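You operate a simulated robot arm through the tools that you are given. There is no shell and no other tool.

You run a simulated robot arm. Do the job below in one go: nothing can be reset, and whatever is moved stays where it is left.

TASK
Put things in order on the top of the grey ring bench. At the end: the grey coupler fitting stands where the yellow sponge stood; the low white reducer with a blue band over a black band is on the black tray; the yellow sponge from the top of the grey ring bench stands where the short grey pipe stood; the short grey pipe from the top of the grey ring bench stands on top of the roll of green tape; whatever was shut is shut again. Leave all else as you found it, and nothing knocked over. Set down upright: low white reducer with a blue band over a black ba.

It is judged by the outcome, as a careful person would: the job done as asked, and still so three seconds after it is handed in. It fails if anything else is knocked over, pushed out of place, dropped, spilled or broken.

THE ROBOT
A 5-joint arm with a two-finger parallel gripper, fixed in place. Base frame: the origin is at the foot of the arm, x ahead of it, y to its left, z up; the work surface is at about z = 0. Lengths are in mm, angles in degrees, forces in N, time in s.
With the tool pointing down near the work surface it reaches from about 260 to 680 mm from the base axis. Its first joint turns from -66.0 to 66.0 degrees. The tool tilts only in the upright plane through the base axis and itself; it spins freely about its own axis. Payload 2.9 kg.
The tool frame sits at the grasp point between the pads (the TCP): z along the fingers, y along the line on which they close. The tips reach 30 mm beyond it. Largest opening 110 mm; finger width 20, thickness 10; the body of the gripper, 48 by 112 mm, starts 55 mm behind the TCP.
Orientation is told as [roll, pitch, yaw] about the base's x, y, z axes, in that order, counted from this pose: with the fingers straight down and closing along the base's y, the tool's x points along the base's -x, its y along +y and its z along -z.

THE INTERFACE
- The arm moves only by the tool nudge_tool. Its argument "series" is a list of rows, each a list of 7 numbers: the finger opening in mm, from 0 to 110, then the shift along the base's x, y, z in mm, then the turn, a rotation vector about the base's x, y, z in degrees. In form: [[hand, dx, dy, dz, rx, ry, rz], ...]. A call has 1 to 20 rows; each row is the pose to reach, as a shift and turn from the pose commanded when the call began. Each row takes 0.2 s and may step no farther than 50 mm and 8.6 degrees from the row before; otherwise, or with a gripper value out of range, the whole call is refused. Where a pose cannot be reached the arm comes as near as it can. A force on the tool above 40 N (or 10 N above the force at the start of the call, whichever is more), or a blocked arm, ends the call early, and 0.2 s more pass. Each finger travels about 108 mm/s and halts on what it meets, pressing with about 30 N; the grip force reading is that of the motor and also rises with nothing between the fingers. The clock runs only during rows and for 0.2 s after the last one: add rows that repeat a pose to give the fingers time. The reply holds the time, the measured pose of the TCP, the force on the tool along the base axes, the opening and the grip force, in the units named above and with some noise, with the torque about the TCP (base axes, N m) and any sound that the robot's microphone picked up.
- Cameras (640 x 400 px; columns grow to the right, rows downward): "scene" is fixed at [15.6, -435.2, 606.8]; the picture's right is [0.88, -0.47, 0.00], its down [-0.28, -0.53, -0.80] and it looks along [0.38, 0.70, -0.60] (base axes); focal length 331 px, centre (320, 200). "wrist" rides on the gripper at [72, 17, -103] in the tool frame; the picture's right is [-0.23, 0.97, 0.00], its down [-0.76, -0.18, -0.62] and it looks along [-0.61, -0.14, 0.78] (tool axes); focal length 222 px, centre (320, 200). There is no depth. A picture from a camera that has moved, and an enlarged one, comes with that camera's place and axes in the base frame and with its lens. The place of the scene camera against the robot may be out by one fixed shift of up to 18 mm in any direction.
- snapshot(camera): a new picture of that camera. The clock stands still meanwhile.
- inspect(camera, box): a new picture of the part [left, top, right, bottom] of that camera's present view, enlarged. The clock stands still meanwhile.
- sign_off(): hands the job in; it is judged then, once.

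Places have to be worked out from the pictures, the camera data and where the tool is seen. Open the gripper and draw the arm clear of the work before you hand the job in, unless the task says otherwise.

The tools are called after "Request:" as a command line: name --pt "numbers of a row" for each row, then --argument value for the rest, lists and objects as JSON in quotes. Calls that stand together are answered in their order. nudge_tool: Moves the arm, as the interface text tells. Its arguments: {"type":"object","properties":{"series":{"type":"array"}},"required":["series"]} The other tools are called the same way: snapshot (camera) takes a picture; inspect (camera, box) takes an enlarged picture of a part of a camera's view; sign_off () hands the job in.

At the start:

```text
clock: 0.0
eef_pos: [368.3, 194.4, 298.0]
tcp_rot: [0.0, 0.0, 0.0]
force: [-0.1, -0.3, -0.6]
moment: [-0.02, -0.01, 0.01]
grip_width: 110.2
grip_force: 0.1
```

scene: 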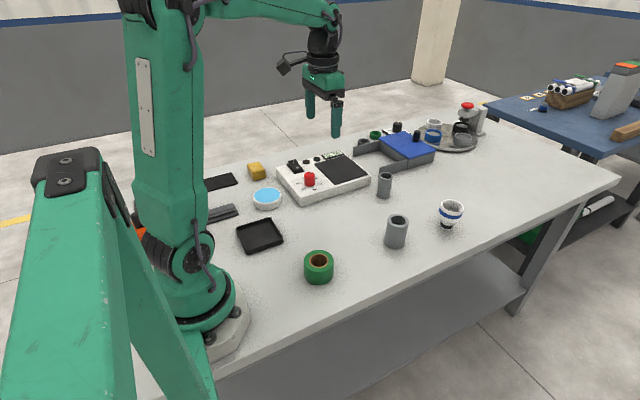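
wrist: 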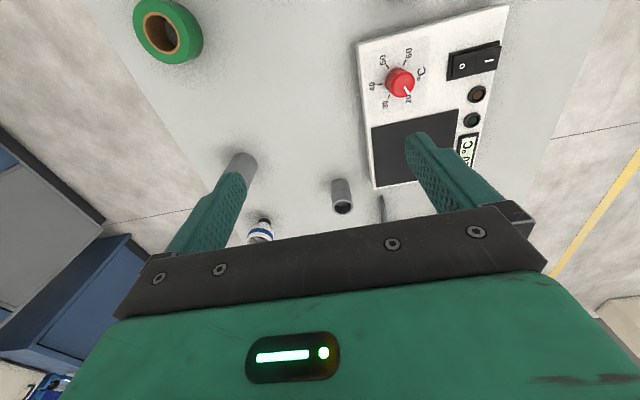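

The first pictures show a bench with a hot plate, tape roll, grey pipes, a white reducer, black tray, sponge and a blue-lidded box. I'll enlarge parts of the scene to identify each thing.

Request:
inspect --camera "scene" --box '[320, 90, 500, 200]'

Request:
inspect --camera "scene" --box '[200, 140, 380, 290]'

Request:
inspect --camera "scene" --box '[340, 150, 500, 260]'

```text
3.56 times, centred on (410, 145) of scene
camera zoom: at [15.6, -435.2, 606.8], right [0.88, -0.47, 0.0], down [-0.28, -0.53, -0.8], along [0.38, 0.7, -0.6], focal length 1177 px, centre (0, 396)
```

zoom: 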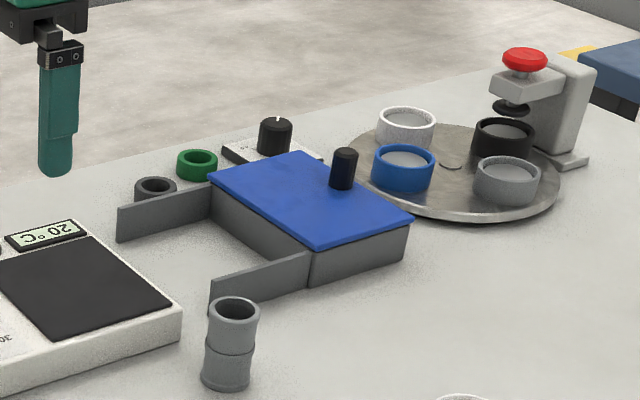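

```text
2.67 times, centred on (290, 215) of scene
camera zoom: at [15.6, -435.2, 606.8], right [0.88, -0.47, 0.0], down [-0.28, -0.53, -0.8], along [0.38, 0.7, -0.6], focal length 883 px, centre (400, 160)
```

zoom: 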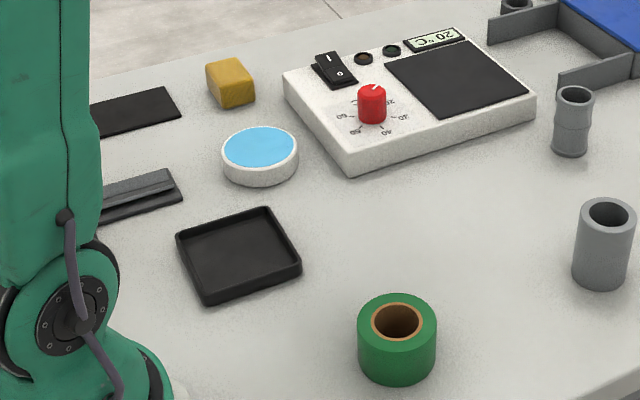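

```text
3.64 times, centred on (420, 205) of scene
camera zoom: at [15.6, -435.2, 606.8], right [0.88, -0.47, 0.0], down [-0.28, -0.53, -0.8], along [0.38, 0.7, -0.6], focal length 1204 px, centre (-44, 182)
```

zoom: 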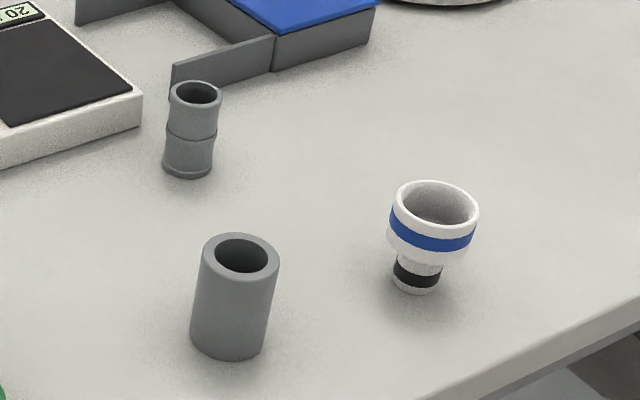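

The coupler (ridged), the plain short pipe, the upright reducer, the tape, tray and sponge are all visible. I'll check the other bench and the left-hand items for look-alikes before moving.

Request:
inspect --camera "scene" --box '[480, 50, 640, 150]'

Request:
inspect --camera "scene" --box '[190, 150, 290, 220]'

Request:
inspect --camera "scene" --box '[480, 150, 640, 250]'

Request:
inspect --camera "wrist" --box '[120, 0, 520, 250]'

```text
4.00 times, centred on (560, 100) of scene
camera zoom: at [15.6, -435.2, 606.8], right [0.88, -0.47, 0.0], down [-0.28, -0.53, -0.8], along [0.38, 0.7, -0.6], focal length 1324 px, centre (-640, 600)
```

zoom: 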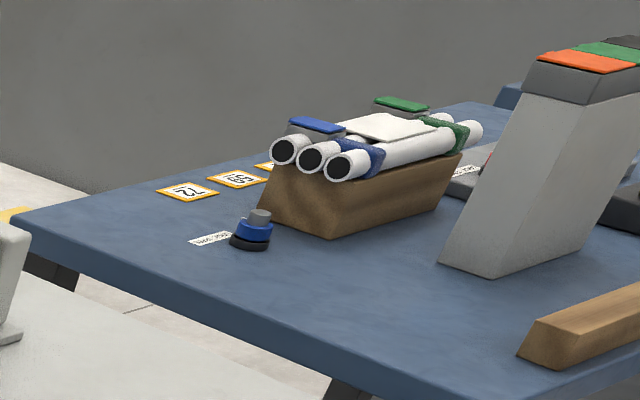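

```text
5.71 times, centred on (240, 185) of scene
camera zoom: at [15.6, -435.2, 606.8], right [0.88, -0.47, 0.0], down [-0.28, -0.53, -0.8], along [0.38, 0.7, -0.6], focal length 1891 px, centre (777, 286)
```

zoom: 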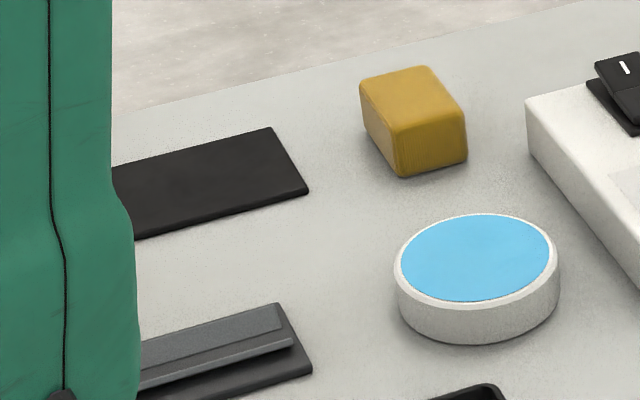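

```text
4.00 times, centred on (560, 200) of scene
camera zoom: at [15.6, -435.2, 606.8], right [0.88, -0.47, 0.0], down [-0.28, -0.53, -0.8], along [0.38, 0.7, -0.6], focal length 1324 px, centre (-640, 200)
```

zoom: 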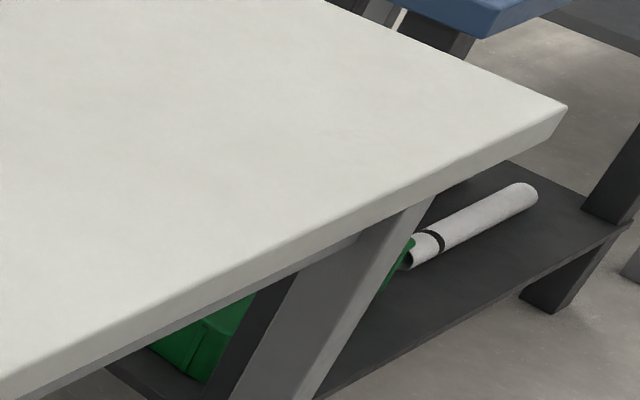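

```text
1.60 times, centred on (320, 125) of wrist
camera zoom: at [296.1, 210.4, 400.9], right [0.23, 0.97, 0.0], down [0.76, -0.18, 0.62], along [0.61, -0.14, -0.78], focal length 355 px, centre (320, 320)
```

zoom: 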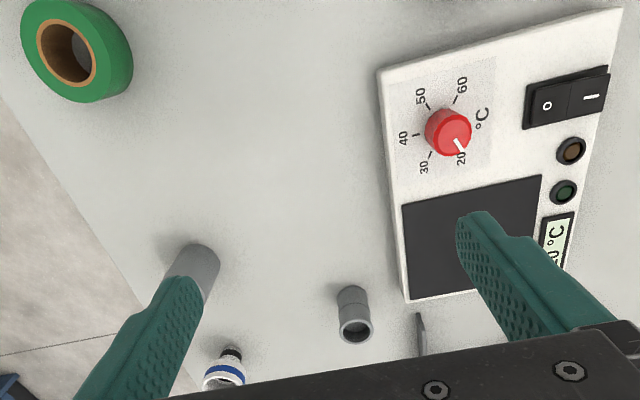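

All the named items are on this bench, and the other bench has no look-alikes. I judge the pipe to be near (475, 10) and about 80 tall, so I'll move above it for a closer wrist view.

Request:
nudge_tool --pt "110 18 -31 -8 0 0 0" --pt "110 36 -62 -16 0 0 0" --pt "110 54 -94 -24 0 0 0" --pt "110 72 -126 -32 0 0 0" --pt "110 90 -158 -40 0 0 0" --pt "110 107 -189 -48 0 0 0" --pt "110 107 -189 -48 0 0 0"

Request:
snapshot --camera "wrist"

Request:
snapshot --camera "scene"

```text
clock: 1.6
eef_pos: [475.5, 4.0, 251.3]
tcp_rot: [0.0, 0.0, -0.1]
force: [0.7, -0.4, 0.5]
moment: [0.03, -0.04, 0.01]
grip_width: 109.8
grip_force: 0.1
```

```text
taken
camera wrist: at [403.5, 20.8, 354.5], right [0.23, 0.97, 0.0], down [0.76, -0.18, 0.62], along [0.61, -0.14, -0.78], focal length 222 px, centre (320, 200)
```

wrist: 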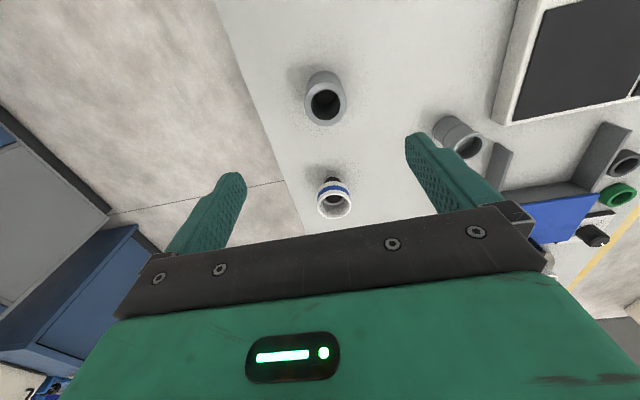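

```text
taken
```

scene: 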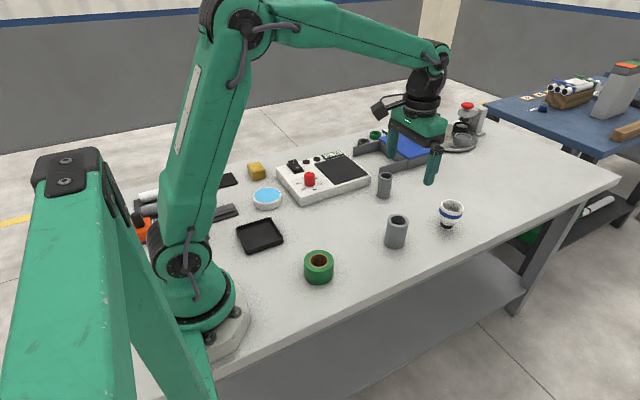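

The pipe shows at about (325, 98) in the wrist view, nearly under the TCP. I'll enlarge it and its neighbours to measure rim and foot.

Request:
inspect --camera "wrist" --box '[270, 40, 398, 120]'

Request:
inspect --camera "wrist" --box '[400, 90, 560, 190]'

Request:
inspect --camera "wrist" --box '[270, 140, 398, 220]'

```text
5.00 times, centred on (334, 80) of wrist
camera zoom: at [403.5, 20.8, 354.5], right [0.23, 0.97, 0.0], down [0.76, -0.18, 0.62], along [0.61, -0.14, -0.78], focal length 1111 px, centre (250, 800)
```

zoom: 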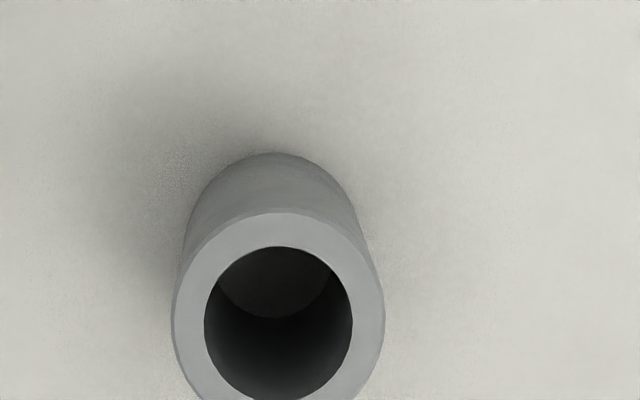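

```text
4.00 times, centred on (480, 140) of wrist
camera zoom: at [403.5, 20.8, 354.5], right [0.23, 0.97, 0.0], down [0.76, -0.18, 0.62], along [0.61, -0.14, -0.78], focal length 888 px, centre (-320, 440)
```

zoom: 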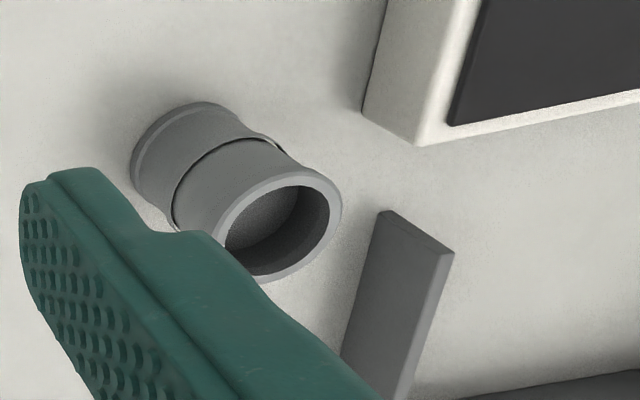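

```text
5.00 times, centred on (334, 180) of wrist
camera zoom: at [403.5, 20.8, 354.5], right [0.23, 0.97, 0.0], down [0.76, -0.18, 0.62], along [0.61, -0.14, -0.78], focal length 1111 px, centre (250, 300)
```

zoom: 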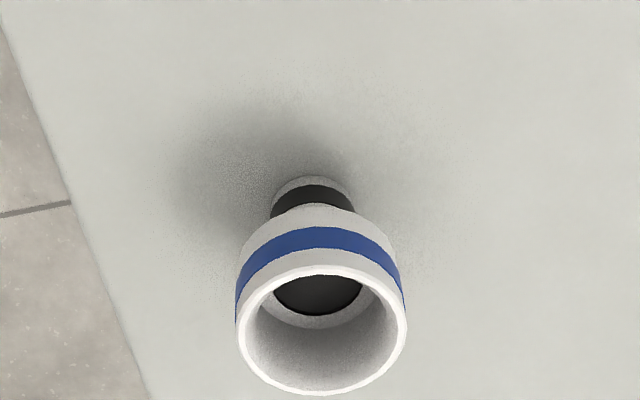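

From the wrist view I put the pipe at about (478.5, 9.7), 50 across and 80 tall, and the reducer at about (640, -10.5). The scene camera reads roughly (+3, +10) too high. Next I'll look at the tape roll from above.

Request:
nudge_tool --pt "110 -37 1 -3 0 0 0" --pt "110 -74 3 -6 0 0 0" --pt "110 -111 4 -9 0 0 0" --pt "110 -148 6 -12 0 0 0" --pt "110 -185 7 -15 0 0 0" --pt "110 -185 7 -15 0 0 0"

Request:
snapshot --camera "wrist"

Request:
inspect --camera "wrist" --box '[250, 10, 410, 110]'

```text
clock: 3.0
eef_pos: [285.9, 8.8, 236.2]
tcp_rot: [0.0, 0.0, 0.0]
force: [0.1, 0.4, 0.5]
moment: [-0.01, -0.01, -0.01]
grip_width: 110.0
grip_force: 0.2
```

```text
taken
camera wrist: at [215.4, 26.0, 338.7], right [0.23, 0.97, 0.0], down [0.76, -0.18, 0.62], along [0.61, -0.14, -0.78], focal length 222 px, centre (320, 200)
```

wrist: 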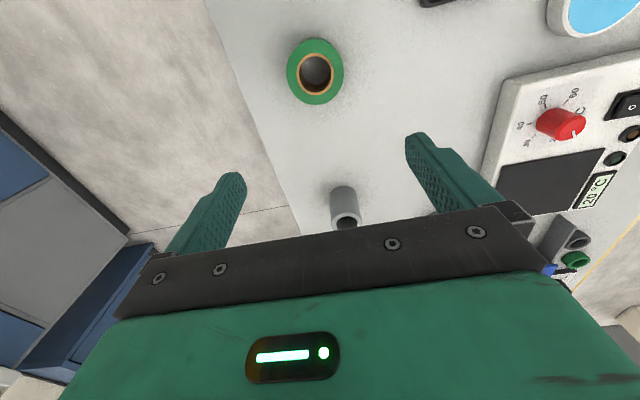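

```text
4.00 times, centred on (330, 60) of wrist
camera zoom: at [215.4, 26.0, 338.7], right [0.23, 0.97, 0.0], down [0.76, -0.18, 0.62], along [0.61, -0.14, -0.78], focal length 888 px, centre (280, 760)
```

zoom: 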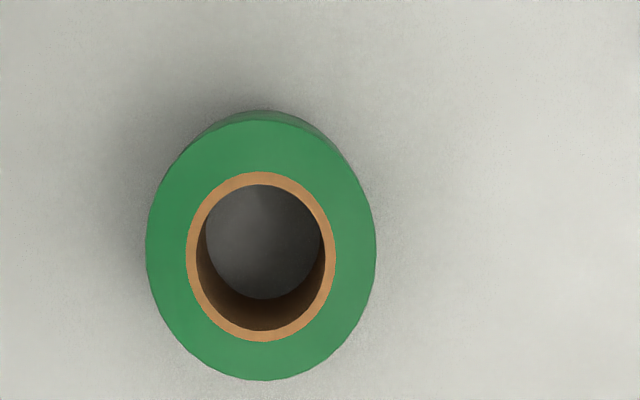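

The tape roll's top centre comes out at about (261, 9), 68 across, hole 38, height about 40. Next I'll look at the black tray and the sponge.

Request:
nudge_tool --pt "110 -12 32 0 0 0 0" --pt "110 -25 64 0 0 0 0" --pt "110 -37 96 0 0 0 0" --pt "110 -50 128 0 0 0 0" --pt "110 -62 160 0 0 0 0" --pt "110 -75 193 0 0 0 0" --pt "110 -75 193 0 0 0 0"

Request:
snapshot --camera "wrist"

Request:
inspect --camera "wrist" --box '[200, 0, 440, 150]'

```text
clock: 4.6
eef_pos: [216.7, 204.0, 232.6]
tcp_rot: [0.0, 0.1, 0.0]
force: [0.6, -0.5, -0.5]
moment: [0.01, 0.0, -0.01]
grip_width: 110.2
grip_force: 0.1
```

```text
taken
camera wrist: at [144.3, 220.7, 335.5], right [0.23, 0.97, 0.0], down [0.76, -0.18, 0.62], along [0.61, -0.14, -0.78], focal length 222 px, centre (320, 200)
```

wrist: 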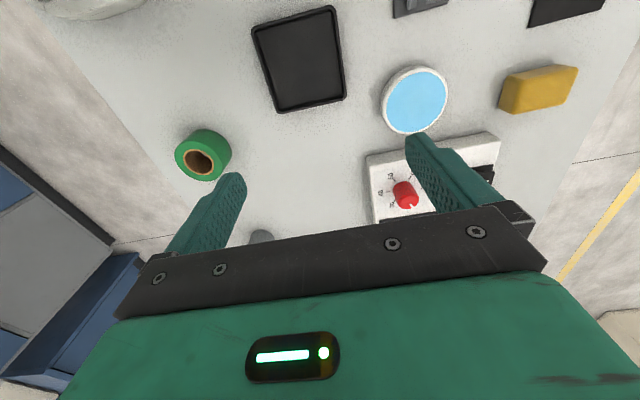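

```text
2.67 times, centred on (320, 75) of wrist
camera zoom: at [144.3, 220.7, 335.5], right [0.23, 0.97, 0.0], down [0.76, -0.18, 0.62], along [0.61, -0.14, -0.78], focal length 592 px, centre (320, 533)
```

zoom: 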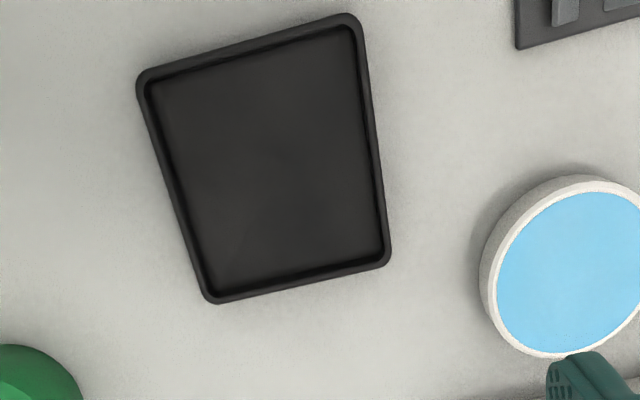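

The tray spans about x 133–232, y 140–238 with its centre near (182, 189). Now I'll go above the sponge, which I judge to be near (267, 468).

Request:
nudge_tool --pt "110 8 41 0 0 0 0" --pt "110 16 82 0 0 0 0" --pt "110 24 123 0 0 0 0" --pt "110 32 164 0 0 0 0" --pt "110 40 205 0 0 0 0" --pt "110 47 245 0 0 0 0" --pt "110 47 245 0 0 0 0"

Request:
snapshot --camera "wrist"

Request:
inspect --camera "wrist" --box '[220, 10, 428, 140]'

```text
clock: 6.2
eef_pos: [264.5, 453.4, 233.1]
tcp_rot: [0.0, 0.1, 0.0]
force: [-1.0, -0.1, -0.3]
moment: [-0.01, -0.01, 0.01]
grip_width: 109.9
grip_force: 0.0
```

```text
taken
camera wrist: at [192.7, 469.7, 336.2], right [0.23, 0.97, 0.0], down [0.76, -0.18, 0.62], along [0.61, -0.14, -0.78], focal length 222 px, centre (320, 200)
```

wrist: 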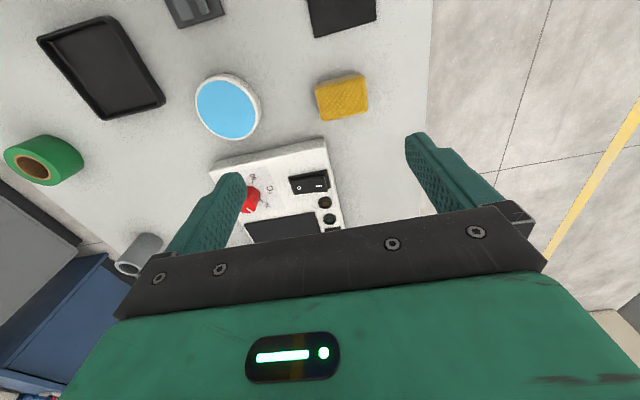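

```text
3.08 times, centred on (324, 75) of wrist
camera zoom: at [192.7, 469.7, 336.2], right [0.23, 0.97, 0.0], down [0.76, -0.18, 0.62], along [0.61, -0.14, -0.78], focal length 684 px, centre (308, 585)
```

zoom: 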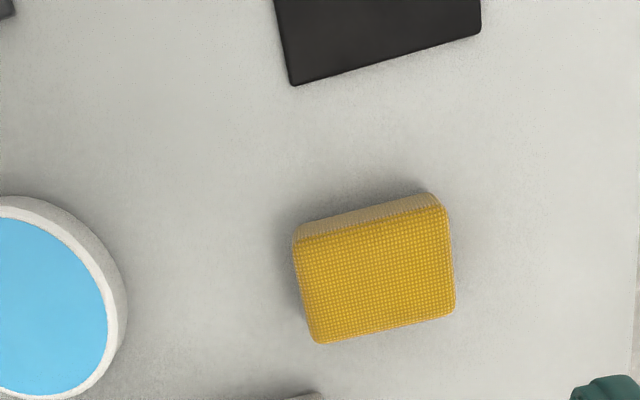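

The sponge's centre is about (274.5, 480), roughly 42 by 60 by 35 tall and square to the base axes. I'll now go back above the pipe, with hold rows at the end to see how well the arm settles.

Request:
nudge_tool --pt "110 20 -40 0 0 0 0" --pt "110 40 -80 0 0 0 0" --pt "110 60 -120 0 0 0 0" --pt "110 80 -160 0 0 0 0" --pt "110 100 -200 0 0 0 0" --pt "110 120 -240 0 0 0 0" --pt "110 140 -280 0 0 0 0" --pt "110 160 -320 0 0 0 0" --pt "110 180 -360 0 0 0 0" --pt "110 198 -400 0 0 0 0" --pt "110 216 -440 0 0 0 0" --pt "110 216 -440 0 0 0 0" --pt "110 216 -440 0 0 0 0" --pt "110 216 -440 0 0 0 0"

Request:
inspect --camera "wrist" --box '[270, 40, 398, 120]'

```text
clock: 9.2
eef_pos: [473.2, 10.2, 234.7]
tcp_rot: [0.0, 0.0, 0.0]
force: [-0.4, 0.1, -0.6]
moment: [0.0, -0.01, 0.01]
grip_width: 110.0
grip_force: 0.1
```

```text
5.00 times, centred on (334, 80) of wrist
camera zoom: at [400.9, 27.2, 337.9], right [0.23, 0.97, 0.0], down [0.76, -0.18, 0.62], along [0.61, -0.14, -0.78], focal length 1111 px, centre (250, 800)
```

zoom: 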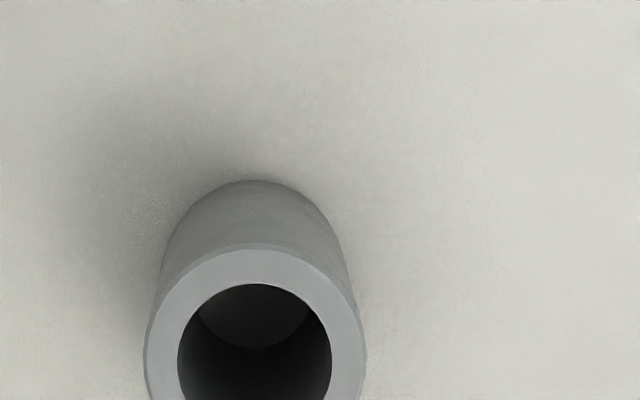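

The pipe again comes out at (478.6, 9.8), while the TCP reads (473, 10), so the arm settles a few mm off its commands. I'll shift +5.5 in x, come down with the tips above the rim, and check again.

Request:
nudge_tool --pt "110 5.5 -0.5 -25 0 0 0" --pt "110 5.5 -0.5 -60 0 0 0" --pt "110 5.5 -0.5 -95 0 0 0" --pt "110 5.5 -0.5 -112 0 0 0" --pt "110 5.5 -0.5 -112 0 0 0"

Request:
snapshot --camera "wrist"

```text
clock: 10.4
eef_pos: [478.8, 11.6, 122.5]
tcp_rot: [0.0, 0.0, 0.0]
force: [-0.1, -1.0, 0.3]
moment: [-0.01, 0.02, 0.0]
grip_width: 110.3
grip_force: 0.0
```

```text
taken
camera wrist: at [407.8, 27.7, 225.1], right [0.23, 0.97, 0.0], down [0.76, -0.18, 0.62], along [0.61, -0.14, -0.78], focal length 222 px, centre (320, 200)
```

wrist: 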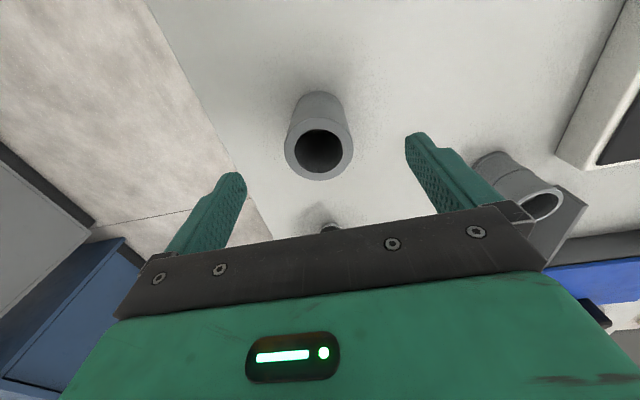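

The camera puts the TCP within about 1 mm of the pipe axis. I'll descend to TCP z of about 50 with the fingers open.

Request:
nudge_tool --pt "110 -1 -0.8 -30 0 0 0" --pt "110 -1 -0.8 -55 0 0 0" --pt "110 -1 -0.8 -73 0 0 0" --pt "110 -1 -0.8 -73 0 0 0"

Request:
snapshot --camera "wrist"

```text
clock: 11.4
eef_pos: [479.5, 8.5, 49.3]
tcp_rot: [0.1, 0.1, 0.1]
force: [-0.2, 1.1, -0.6]
moment: [-0.01, 0.01, -0.01]
grip_width: 110.0
grip_force: 0.1
```

```text
taken
camera wrist: at [408.1, 26.0, 152.1], right [0.23, 0.97, 0.0], down [0.76, -0.18, 0.62], along [0.61, -0.14, -0.78], focal length 222 px, centre (320, 200)
```

wrist: 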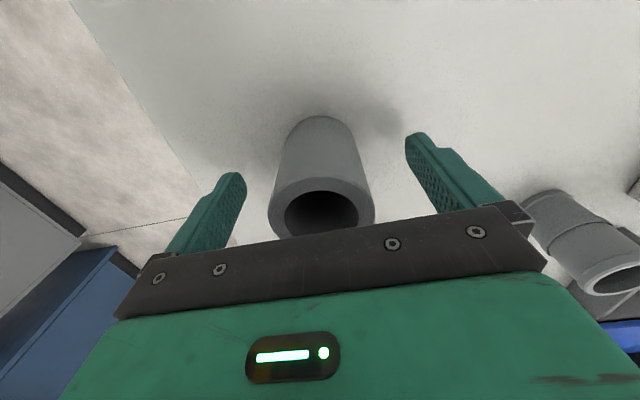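

The TCP is at (479.8, 9, 49), centred on the pipe with nothing between. I'll close the fingers.

Request:
nudge_tool --pt "80 0 0 0 0 0 0" --pt "60 0 0 0 0 0 0" --pt "42 0 0 0 0 0 0" --pt "40 0 0 0 0 0 0" --pt "40 0 0 0 0 0 0"

```text
clock: 12.6
eef_pos: [480.5, 9.4, 50.1]
tcp_rot: [0.0, -0.1, 0.0]
force: [-0.5, 0.6, 0.6]
moment: [0.01, 0.02, 0.0]
grip_width: 50.8
grip_force: 30.2
```

The grip stopped at 50.8 mm with 30 N, so the pipe is held. I'll lift it 100 mm and check.

Request:
nudge_tool --pt "40 0 0 15 0 0 0" --pt "40 0 0 45 0 0 0" --pt "40 0 0 75 0 0 0" --pt "40 0 0 100 0 0 0" --pt "40 0 0 100 0 0 0"

Request:
snapshot --camera "scene"

Request:
snapshot --camera "wrist"

```text
clock: 13.8
eef_pos: [482.1, 8.8, 148.9]
tcp_rot: [0.0, 0.0, -0.1]
force: [0.7, -0.6, -1.0]
moment: [0.0, -0.03, 0.01]
grip_width: 50.9
grip_force: 30.1
```

```text
taken
```

scene: 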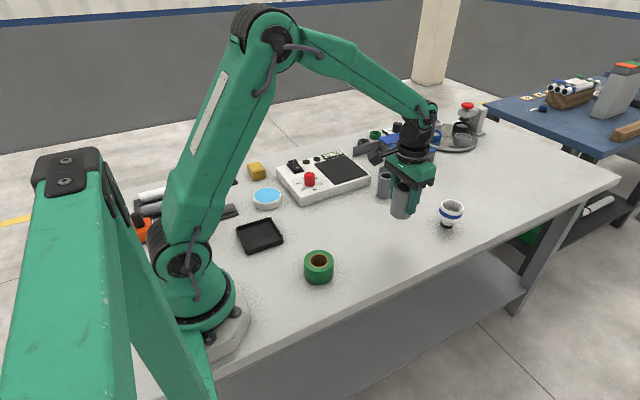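

```text
taken
camera wrist: at [409.1, 24.9, 252.1], right [0.23, 0.97, 0.0], down [0.76, -0.18, 0.62], along [0.61, -0.14, -0.78], focal length 222 px, centre (320, 200)
```

wrist: 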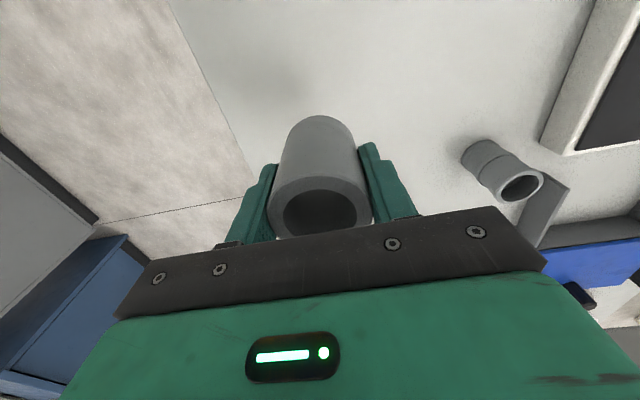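

The pipe hangs upright in the grip, about 1.3 mm nearer the base than the TCP. I'll carry it over to the tape roll, staying at this height with the foot at about z 99.

Request:
nudge_tool --pt "40 -35 0 0 0 0 0" --pt "40 -75 0 0 0 0 0" --pt "40 -115 0 0 0 0 0" --pt "40 -155 0 0 0 0 0" --pt "40 -190 0 0 0 0 0" --pt "40 -214 0.5 0 0 0 0" --pt "40 -219 0.5 0 0 0 0" --pt "40 -219 0.5 0 0 0 0" --pt "40 -219 0.5 0 0 0 0"

Request:
snapshot --camera "wrist"

Request:
inspect --camera "scene" --box '[240, 180, 400, 300]'

```text
clock: 15.8
eef_pos: [263.2, 8.2, 148.0]
tcp_rot: [0.0, 0.0, 0.0]
force: [-0.1, 0.8, -0.8]
moment: [0.02, 0.01, 0.02]
grip_width: 50.9
grip_force: 29.8
```

```text
taken
camera wrist: at [191.8, 25.4, 252.2], right [0.23, 0.97, 0.0], down [0.76, -0.18, 0.62], along [0.61, -0.14, -0.78], focal length 222 px, centre (320, 200)
```

wrist: 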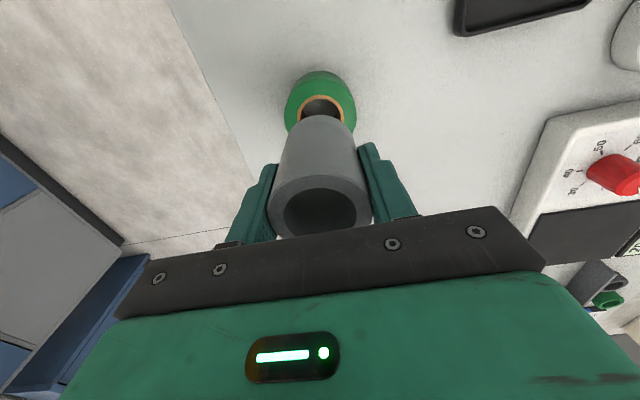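

```text
3.33 times, centred on (320, 240) of scene
camera zoom: at [15.6, -435.2, 606.8], right [0.88, -0.47, 0.0], down [-0.28, -0.53, -0.8], along [0.38, 0.7, -0.6], focal length 1103 px, centre (320, 67)
```

zoom: 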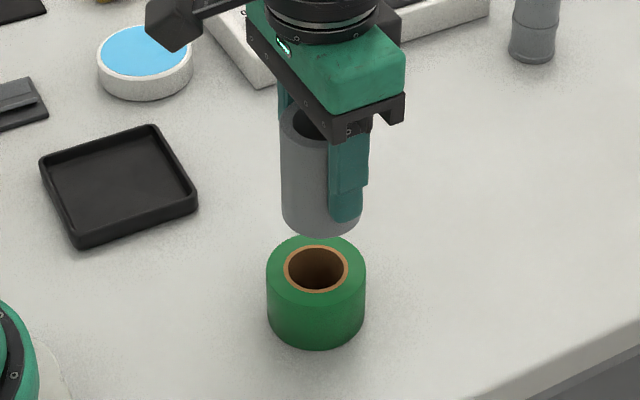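

The wrist view shows the roll centred sideways under the pipe. I'll enlarge it to check the fore-aft alignment.

Request:
inspect --camera "wrist" --box '[256, 50, 384, 130]'

```text
5.00 times, centred on (320, 90) of wrist
camera zoom: at [191.8, 25.4, 252.2], right [0.23, 0.97, 0.0], down [0.76, -0.18, 0.62], along [0.61, -0.14, -0.78], focal length 1111 px, centre (320, 750)
```

zoom: 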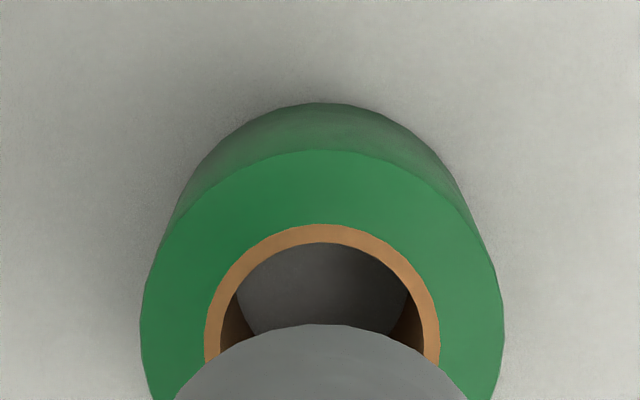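

The roll's centre works out at about (262.5, 9), right under the pipe axis, with its top at z 40 to 45. I'll lower until the pipe's foot is just above it.

Request:
nudge_tool --pt "40 0 0.5 -20 0 0 0" --pt "40 0 0.5 -38 0 0 0" --pt "40 0 0.5 -48 0 0 0" --pt "40 0 0.5 -48 0 0 0"

Request:
inspect --camera "scene" --box '[260, 190, 380, 290]'

Request:
inspect --camera "wrist" --box '[256, 50, 384, 130]'

```text
clock: 16.8
eef_pos: [263.5, 9.3, 101.9]
tcp_rot: [0.0, -0.1, 0.0]
force: [-0.1, 0.3, -0.9]
moment: [0.01, 0.03, 0.01]
grip_width: 50.6
grip_force: 30.2
```

```text
4.00 times, centred on (320, 240) of scene
camera zoom: at [15.6, -435.2, 606.8], right [0.88, -0.47, 0.0], down [-0.28, -0.53, -0.8], along [0.38, 0.7, -0.6], focal length 1324 px, centre (320, 40)
```

zoom: 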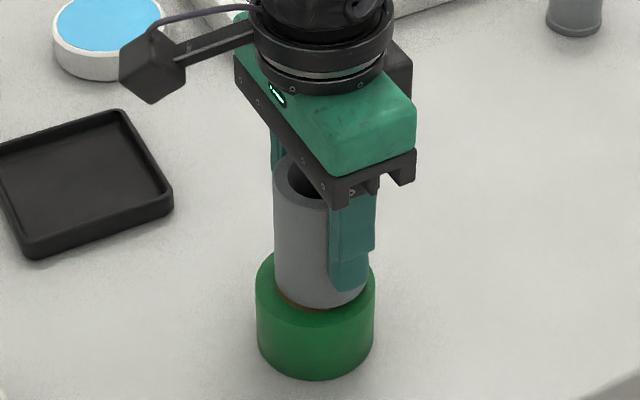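

```text
5.00 times, centred on (320, 90) of wrist
camera zoom: at [191.6, 26.0, 204.1], right [0.23, 0.97, 0.0], down [0.76, -0.18, 0.62], along [0.61, -0.14, -0.78], focal length 1111 px, centre (320, 750)
```

zoom: 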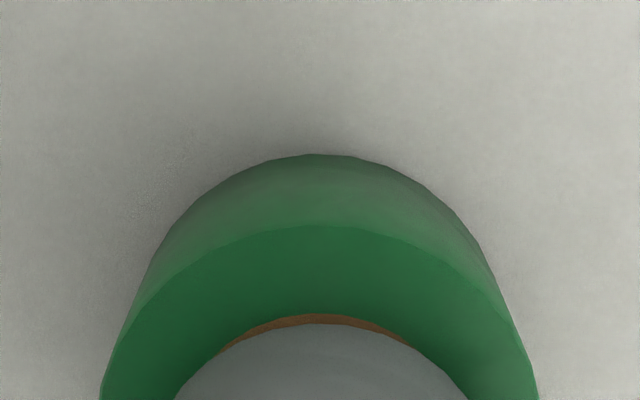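

The pipe sits square over the roll with only a few mm of gap left. I'll lower in small steps and watch the force.

Request:
nudge_tool --pt "40 -1 0 -2 0 0 0" --pt "40 -1 0 -4 0 0 0" --pt "40 -1 0 -6 0 0 0" --pt "40 -1 0 -6 0 0 0"

Request:
inspect --camera "scene" --box '[280, 210, 360, 290]'

```text
clock: 17.8
eef_pos: [263.6, 8.7, 95.2]
tcp_rot: [-0.1, -0.2, -0.1]
force: [-1.4, -0.7, 19.0]
moment: [0.01, 0.02, 0.18]
grip_width: 50.8
grip_force: 30.3
```

```text
5.00 times, centred on (320, 250) of scene
camera zoom: at [15.5, -435.2, 606.9], right [0.88, -0.47, 0.0], down [-0.28, -0.53, -0.8], along [0.38, 0.7, -0.6], focal length 1655 px, centre (320, -50)
```

zoom: 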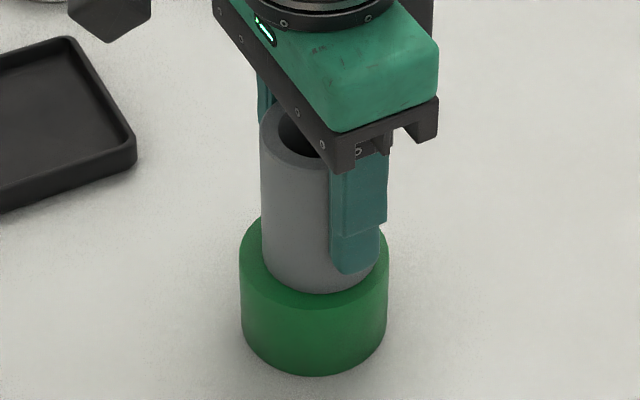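

The force rose to 19 N, so the pipe's foot is resting on the roll with the TCP at z 95. I'll ease up slightly and then open the fingers.

Request:
nudge_tool --pt "40 0 0 0.7 0 0 0" --pt "40 0 0 0.7 0 0 0"

```text
clock: 18.4
eef_pos: [262.5, 9.2, 95.8]
tcp_rot: [0.0, -0.1, 0.0]
force: [3.2, -0.2, 6.0]
moment: [-0.03, -0.31, -0.04]
grip_width: 50.6
grip_force: 29.8
```

The contact force is now a light 6 N with the pipe still standing on the roll. I'll open the fingers gradually.

Request:
nudge_tool --pt "52 0 0 0 0 0 0" --pt "56 0 0 0 0 0 0" --pt "66 0 0 0 0 0 0" --pt "80 0 0 0 0 0 0" --pt "90 0 0 0 0 0 0"

Request:
snapshot --camera "wrist"

Request:
inspect --camera "scene" --box '[260, 190, 380, 290]'

```text
clock: 19.6
eef_pos: [263.6, 9.6, 96.1]
tcp_rot: [0.0, 0.0, 0.1]
force: [0.1, 0.4, -0.2]
moment: [0.0, 0.0, -0.04]
grip_width: 90.3
grip_force: 0.1
```

```text
taken
camera wrist: at [190.6, 26.2, 198.5], right [0.23, 0.97, 0.0], down [0.76, -0.18, 0.62], along [0.61, -0.14, -0.78], focal length 222 px, centre (320, 200)
```

wrist: 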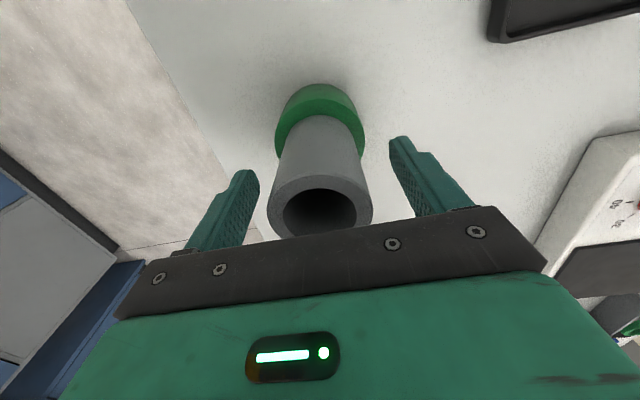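

```text
4.00 times, centred on (320, 240) of scene
camera zoom: at [15.6, -435.2, 606.8], right [0.88, -0.47, 0.0], down [-0.28, -0.53, -0.8], along [0.38, 0.7, -0.6], focal length 1324 px, centre (320, 40)
```

zoom: 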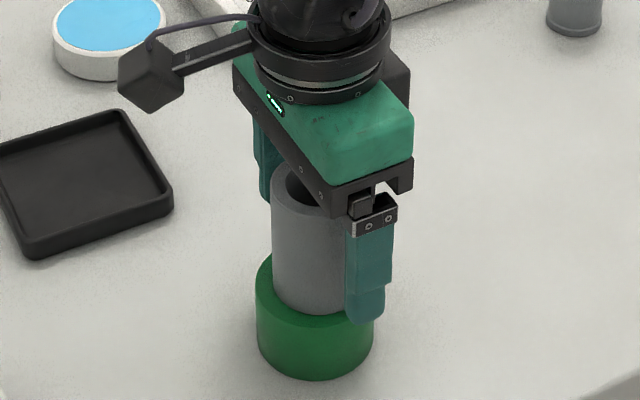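

The pipe stands on the roll, released cleanly. I'll rise straight up, clear of its rim, and then go over to the sponge.

Request:
nudge_tool --pt "90 0 0 30 0 0 0" --pt "90 0 0 65 0 0 0" --pt "90 3 0 100 0 0 0" --pt "90 6 0 139 0 0 0" --pt "90 10 35 139 0 0 0" --pt "90 11 78 139 0 0 0" --pt "90 11 121 139 0 0 0" --pt "90 11 164 139 0 0 0" --pt "90 11 207 139 0 0 0" --pt "90 11 250 139 0 0 0" --pt "90 11 293 139 0 0 0" --pt "90 11 336 139 0 0 0" --pt "90 11 379 139 0 0 0" --pt "90 11 422 139 0 0 0" --pt "90 11 455 139 0 0 0" --pt "90 11 470 139 0 0 0" --pt "90 11 470 139 0 0 0" --pt "90 11 470 139 0 0 0"

Request:
snapshot --camera "wrist"

Request:
snapshot --camera "scene"

```text
clock: 23.4
eef_pos: [274.4, 478.2, 234.8]
tcp_rot: [0.0, 0.0, 0.0]
force: [-0.9, 0.4, -0.1]
moment: [-0.01, 0.02, -0.02]
grip_width: 89.8
grip_force: 0.1
```

```text
taken
camera wrist: at [203.2, 494.5, 337.9], right [0.23, 0.97, 0.0], down [0.76, -0.18, 0.62], along [0.61, -0.14, -0.78], focal length 222 px, centre (320, 200)
```

wrist: 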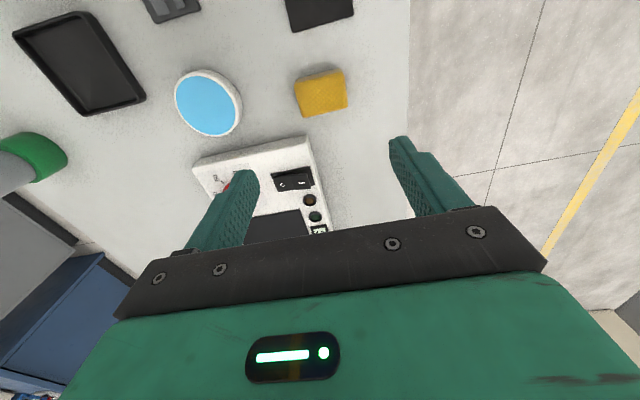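

```text
taken
```

scene: 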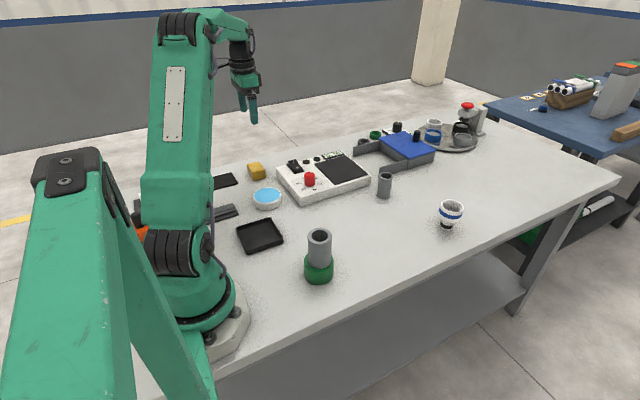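

Pipe and roll stand well, and the sponge is right under the open gripper. I'll descend partway and check the alignment.

Request:
nudge_tool --pt "90 -0.5 2 -40 0 0 0" --pt "90 -0.5 2 -80 0 0 0" --pt "90 -0.5 2 -125 0 0 0" --pt "90 -0.5 2 -140 0 0 0" --pt "90 -0.5 2 -140 0 0 0"

Request:
snapshot --camera "wrist"

Request:
inspect --camera "wrist" --box '[240, 60, 400, 160]'

```text
clock: 24.6
eef_pos: [273.5, 480.4, 96.2]
tcp_rot: [0.0, 0.0, 0.0]
force: [1.0, -0.4, 0.4]
moment: [0.0, -0.03, 0.03]
grip_width: 89.8
grip_force: 0.0
```

```text
taken
camera wrist: at [201.4, 496.8, 199.0], right [0.23, 0.97, 0.0], down [0.76, -0.18, 0.62], along [0.61, -0.14, -0.78], focal length 222 px, centre (320, 200)
```

wrist: 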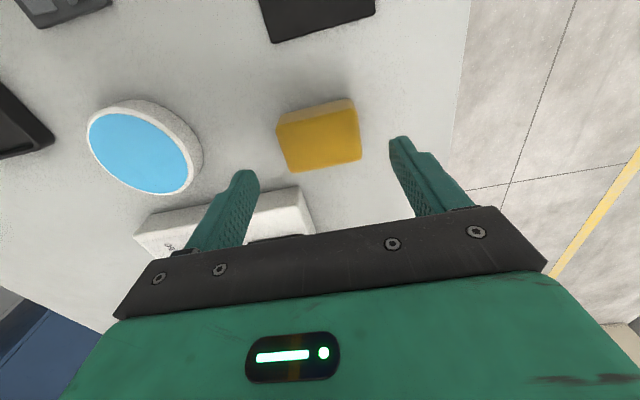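

```text
4.00 times, centred on (320, 110) of wrist
camera zoom: at [201.4, 496.8, 199.0], right [0.23, 0.97, 0.0], down [0.76, -0.18, 0.62], along [0.61, -0.14, -0.78], focal length 888 px, centre (320, 560)
```

zoom: 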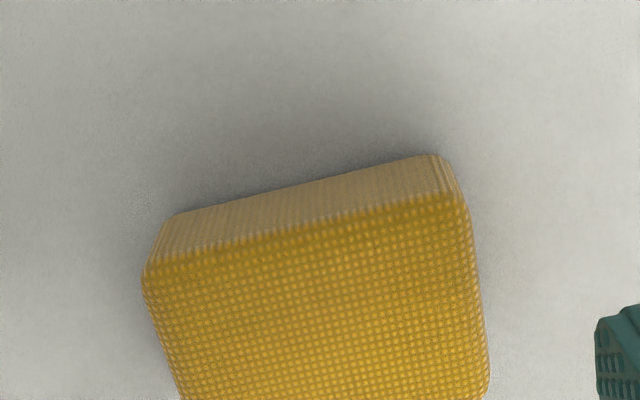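

The sponge measures x 255–294, y 450–510, top about 35, and the TCP is centred on it. I'll descend to z of about 36, which puts the tips about 6 mm off the bench.

Request:
nudge_tool --pt "90 1 0.3 -30 0 0 0" --pt "90 1 0.3 -50 0 0 0" --pt "90 1 0.3 -60 0 0 0" --pt "90 1 0.3 -60 0 0 0"

Request:
snapshot --camera "wrist"

```text
clock: 25.6
eef_pos: [274.3, 481.1, 35.5]
tcp_rot: [0.0, 0.1, 0.0]
force: [0.1, -0.7, 0.0]
moment: [0.0, 0.0, -0.01]
grip_width: 90.2
grip_force: 0.1
```

```text
taken
camera wrist: at [202.0, 497.6, 139.7], right [0.23, 0.97, 0.0], down [0.76, -0.18, 0.62], along [0.61, -0.14, -0.78], focal length 222 px, centre (320, 200)
```

wrist: 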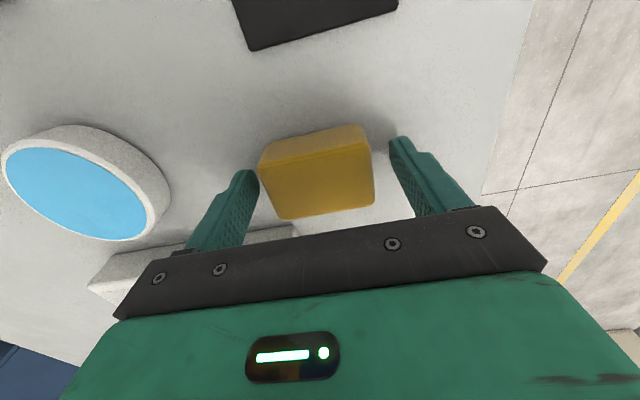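

The fingers straddle the sponge cleanly. I'll close on it.

Request:
nudge_tool --pt "75 0 0 0 0 0 0" --pt "60 0 0 0 0 0 0" --pt "50 0 0 0 0 0 0" --pt "50 0 0 0 0 0 0" --pt "50 0 0 0 0 0 0"

```text
clock: 26.8
eef_pos: [273.4, 480.8, 36.5]
tcp_rot: [0.0, 0.0, 0.0]
force: [0.0, 0.3, 0.8]
moment: [-0.03, -0.01, 0.0]
grip_width: 64.1
grip_force: 29.7
```

The grip closed at 64 mm with 30 N on the sponge. I'll lift it and look.

Request:
nudge_tool --pt "50 0 0 15 0 0 0" --pt "50 0 0 45 0 0 0" --pt "50 0 0 85 0 0 0" --pt "50 0 0 115 0 0 0" --pt "50 0 0 115 0 0 0"

Request:
snapshot --camera "wrist"

Request:
snapshot --camera "scene"

```text
clock: 28.0
eef_pos: [274.1, 480.4, 151.7]
tcp_rot: [0.1, -0.1, 0.0]
force: [-1.0, -0.3, 0.0]
moment: [0.01, -0.01, 0.0]
grip_width: 64.1
grip_force: 29.7
```

```text
taken
camera wrist: at [202.7, 496.8, 253.1], right [0.23, 0.97, 0.0], down [0.76, -0.18, 0.62], along [0.61, -0.14, -0.78], focal length 222 px, centre (320, 200)
```

wrist: 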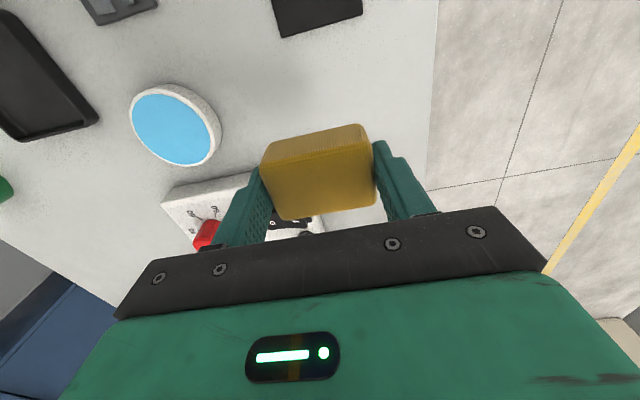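

```text
taken
```

scene: 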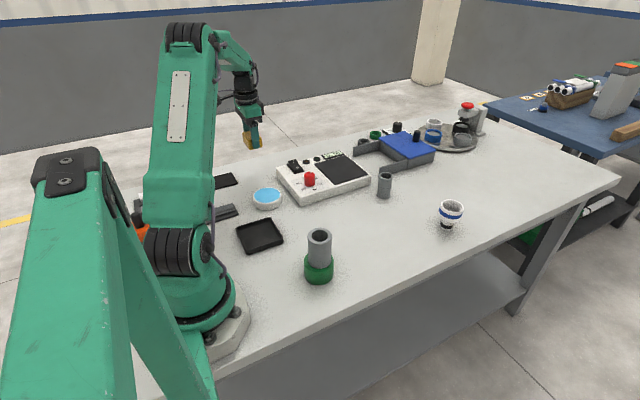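

The sponge is held level. I'll carry it across to above the pipe's old place at (478.6, 9.8).

Request:
nudge_tool --pt "50 15 -35 0 0 0 0" --pt "50 32 -75 0 0 0 0" --pt "50 50 -115 0 0 0 0" --pt "50 67 -155 0 0 0 0" --pt "50 85 -195 0 0 0 0" --pt "50 102 -235 0 0 0 0" --pt "50 119 -275 0 0 0 0" --pt "50 137 -315 0 0 0 0" --pt "50 154 -355 0 0 0 0" --pt "50 171 -395 0 0 0 0" --pt "50 188 -435 0 0 0 0" --pt "50 200 -462 0 0 0 0" --pt "50 204 -470.5 0 0 0 0" --pt "50 204 -470.5 0 0 0 0" --pt "50 204 -470.5 0 0 0 0"

Request:
snapshot --camera "wrist"

```text
clock: 31.2
eef_pos: [476.3, 11.4, 150.2]
tcp_rot: [0.0, 0.1, 0.0]
force: [0.0, -0.9, -0.3]
moment: [-0.02, 0.01, 0.0]
grip_width: 64.1
grip_force: 29.8
```

```text
taken
camera wrist: at [404.7, 27.7, 253.7], right [0.23, 0.97, 0.0], down [0.76, -0.18, 0.62], along [0.61, -0.14, -0.78], focal length 222 px, centre (320, 200)
```

wrist: 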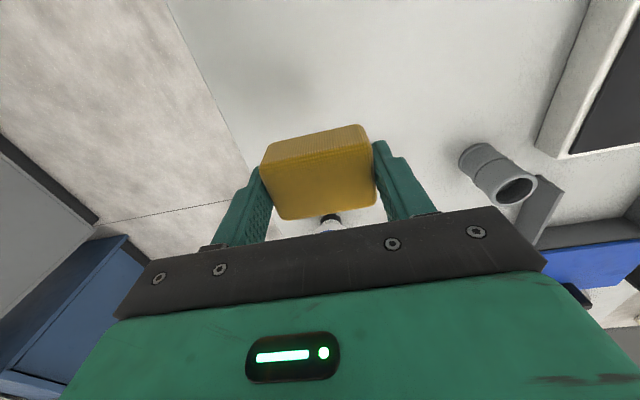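

The TCP is at (476.7, 10.7, 150.5). I'll trim by (+1.5, -0.9) and lower to just above the bench.

Request:
nudge_tool --pt "50 1.5 -0.9 -35 0 0 0" --pt "50 1.5 -0.9 -70 0 0 0" --pt "50 1.5 -0.9 -100 0 0 0" --pt "50 1.5 -0.9 -109 0 0 0" --pt "50 1.5 -0.9 -109 0 0 0"

Request:
inspect --camera "scene" --box '[350, 170, 470, 270]'

```text
clock: 32.4
eef_pos: [479.5, 9.5, 40.4]
tcp_rot: [-0.1, 0.0, 0.1]
force: [-0.1, 0.4, -0.7]
moment: [0.0, 0.01, 0.02]
grip_width: 64.2
grip_force: 29.8
```

```text
4.00 times, centred on (410, 220) of scene
camera zoom: at [15.6, -435.2, 606.8], right [0.88, -0.47, 0.0], down [-0.28, -0.53, -0.8], along [0.38, 0.7, -0.6], focal length 1324 px, centre (-40, 120)
```

zoom: 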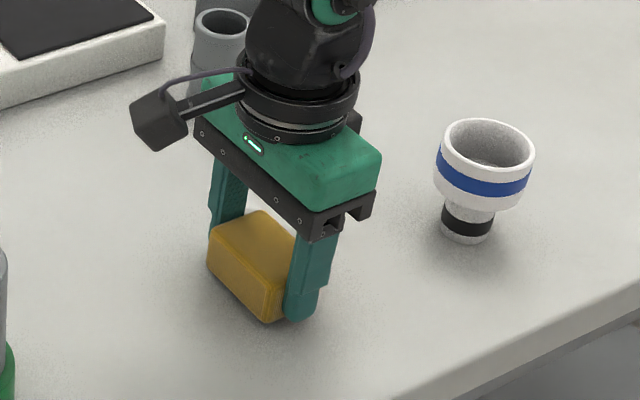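

The sponge hangs about 4 mm above the bench at the right place. I'll lower it in small steps, watching the force.

Request:
nudge_tool --pt "50 -0.8 0 -1.5 0 0 0" --pt "50 -0.8 0 -3 0 0 0" --pt "50 -0.8 0 -4 0 0 0" --pt "50 -0.8 0 -4 0 0 0"

```text
clock: 33.4
eef_pos: [479.0, 10.1, 37.7]
tcp_rot: [-0.1, 0.0, 0.1]
force: [0.0, -0.2, -1.2]
moment: [0.03, 0.01, -0.03]
grip_width: 63.7
grip_force: 29.4
```

Request:
nudge_tool --pt "50 0 0 -0.8 0 0 0" --pt "50 0 0 -1.6 0 0 0" --pt "50 0 0 -1.6 0 0 0"

```text
clock: 34.2
eef_pos: [478.7, 9.9, 36.1]
tcp_rot: [0.0, 0.0, 0.0]
force: [-1.5, -1.4, 4.5]
moment: [-0.07, 0.06, -0.03]
grip_width: 63.9
grip_force: 29.9
```

There is now a light 4.5 N of contact, so the sponge rests on the bench. I'll open the fingers evenly.

Request:
nudge_tool --pt "65 0 0 0 0 0 0" --pt "69 0 0 0 0 0 0" --pt "78 0 0 0 0 0 0" --pt "90 0 0 0 0 0 0" --pt "90 0 0 0 0 0 0"

Request:
snapshot --camera "wrist"

```text
clock: 35.4
eef_pos: [479.2, 10.4, 38.3]
tcp_rot: [0.0, 0.1, 0.0]
force: [0.2, 0.2, 0.7]
moment: [0.03, 0.02, 0.0]
grip_width: 90.3
grip_force: 0.1
```

```text
taken
camera wrist: at [406.9, 26.8, 139.5], right [0.23, 0.97, 0.0], down [0.76, -0.18, 0.62], along [0.61, -0.14, -0.78], focal length 222 px, centre (320, 200)
```

wrist: 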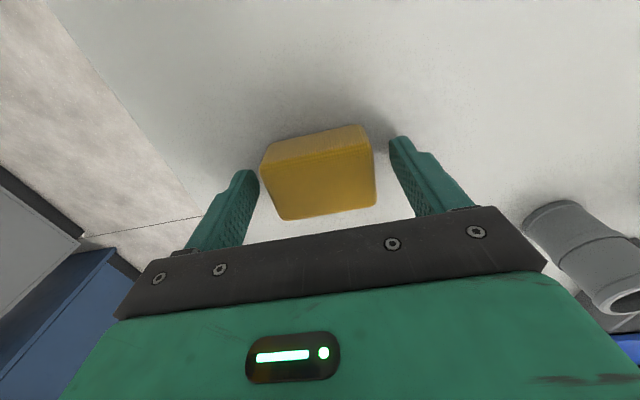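

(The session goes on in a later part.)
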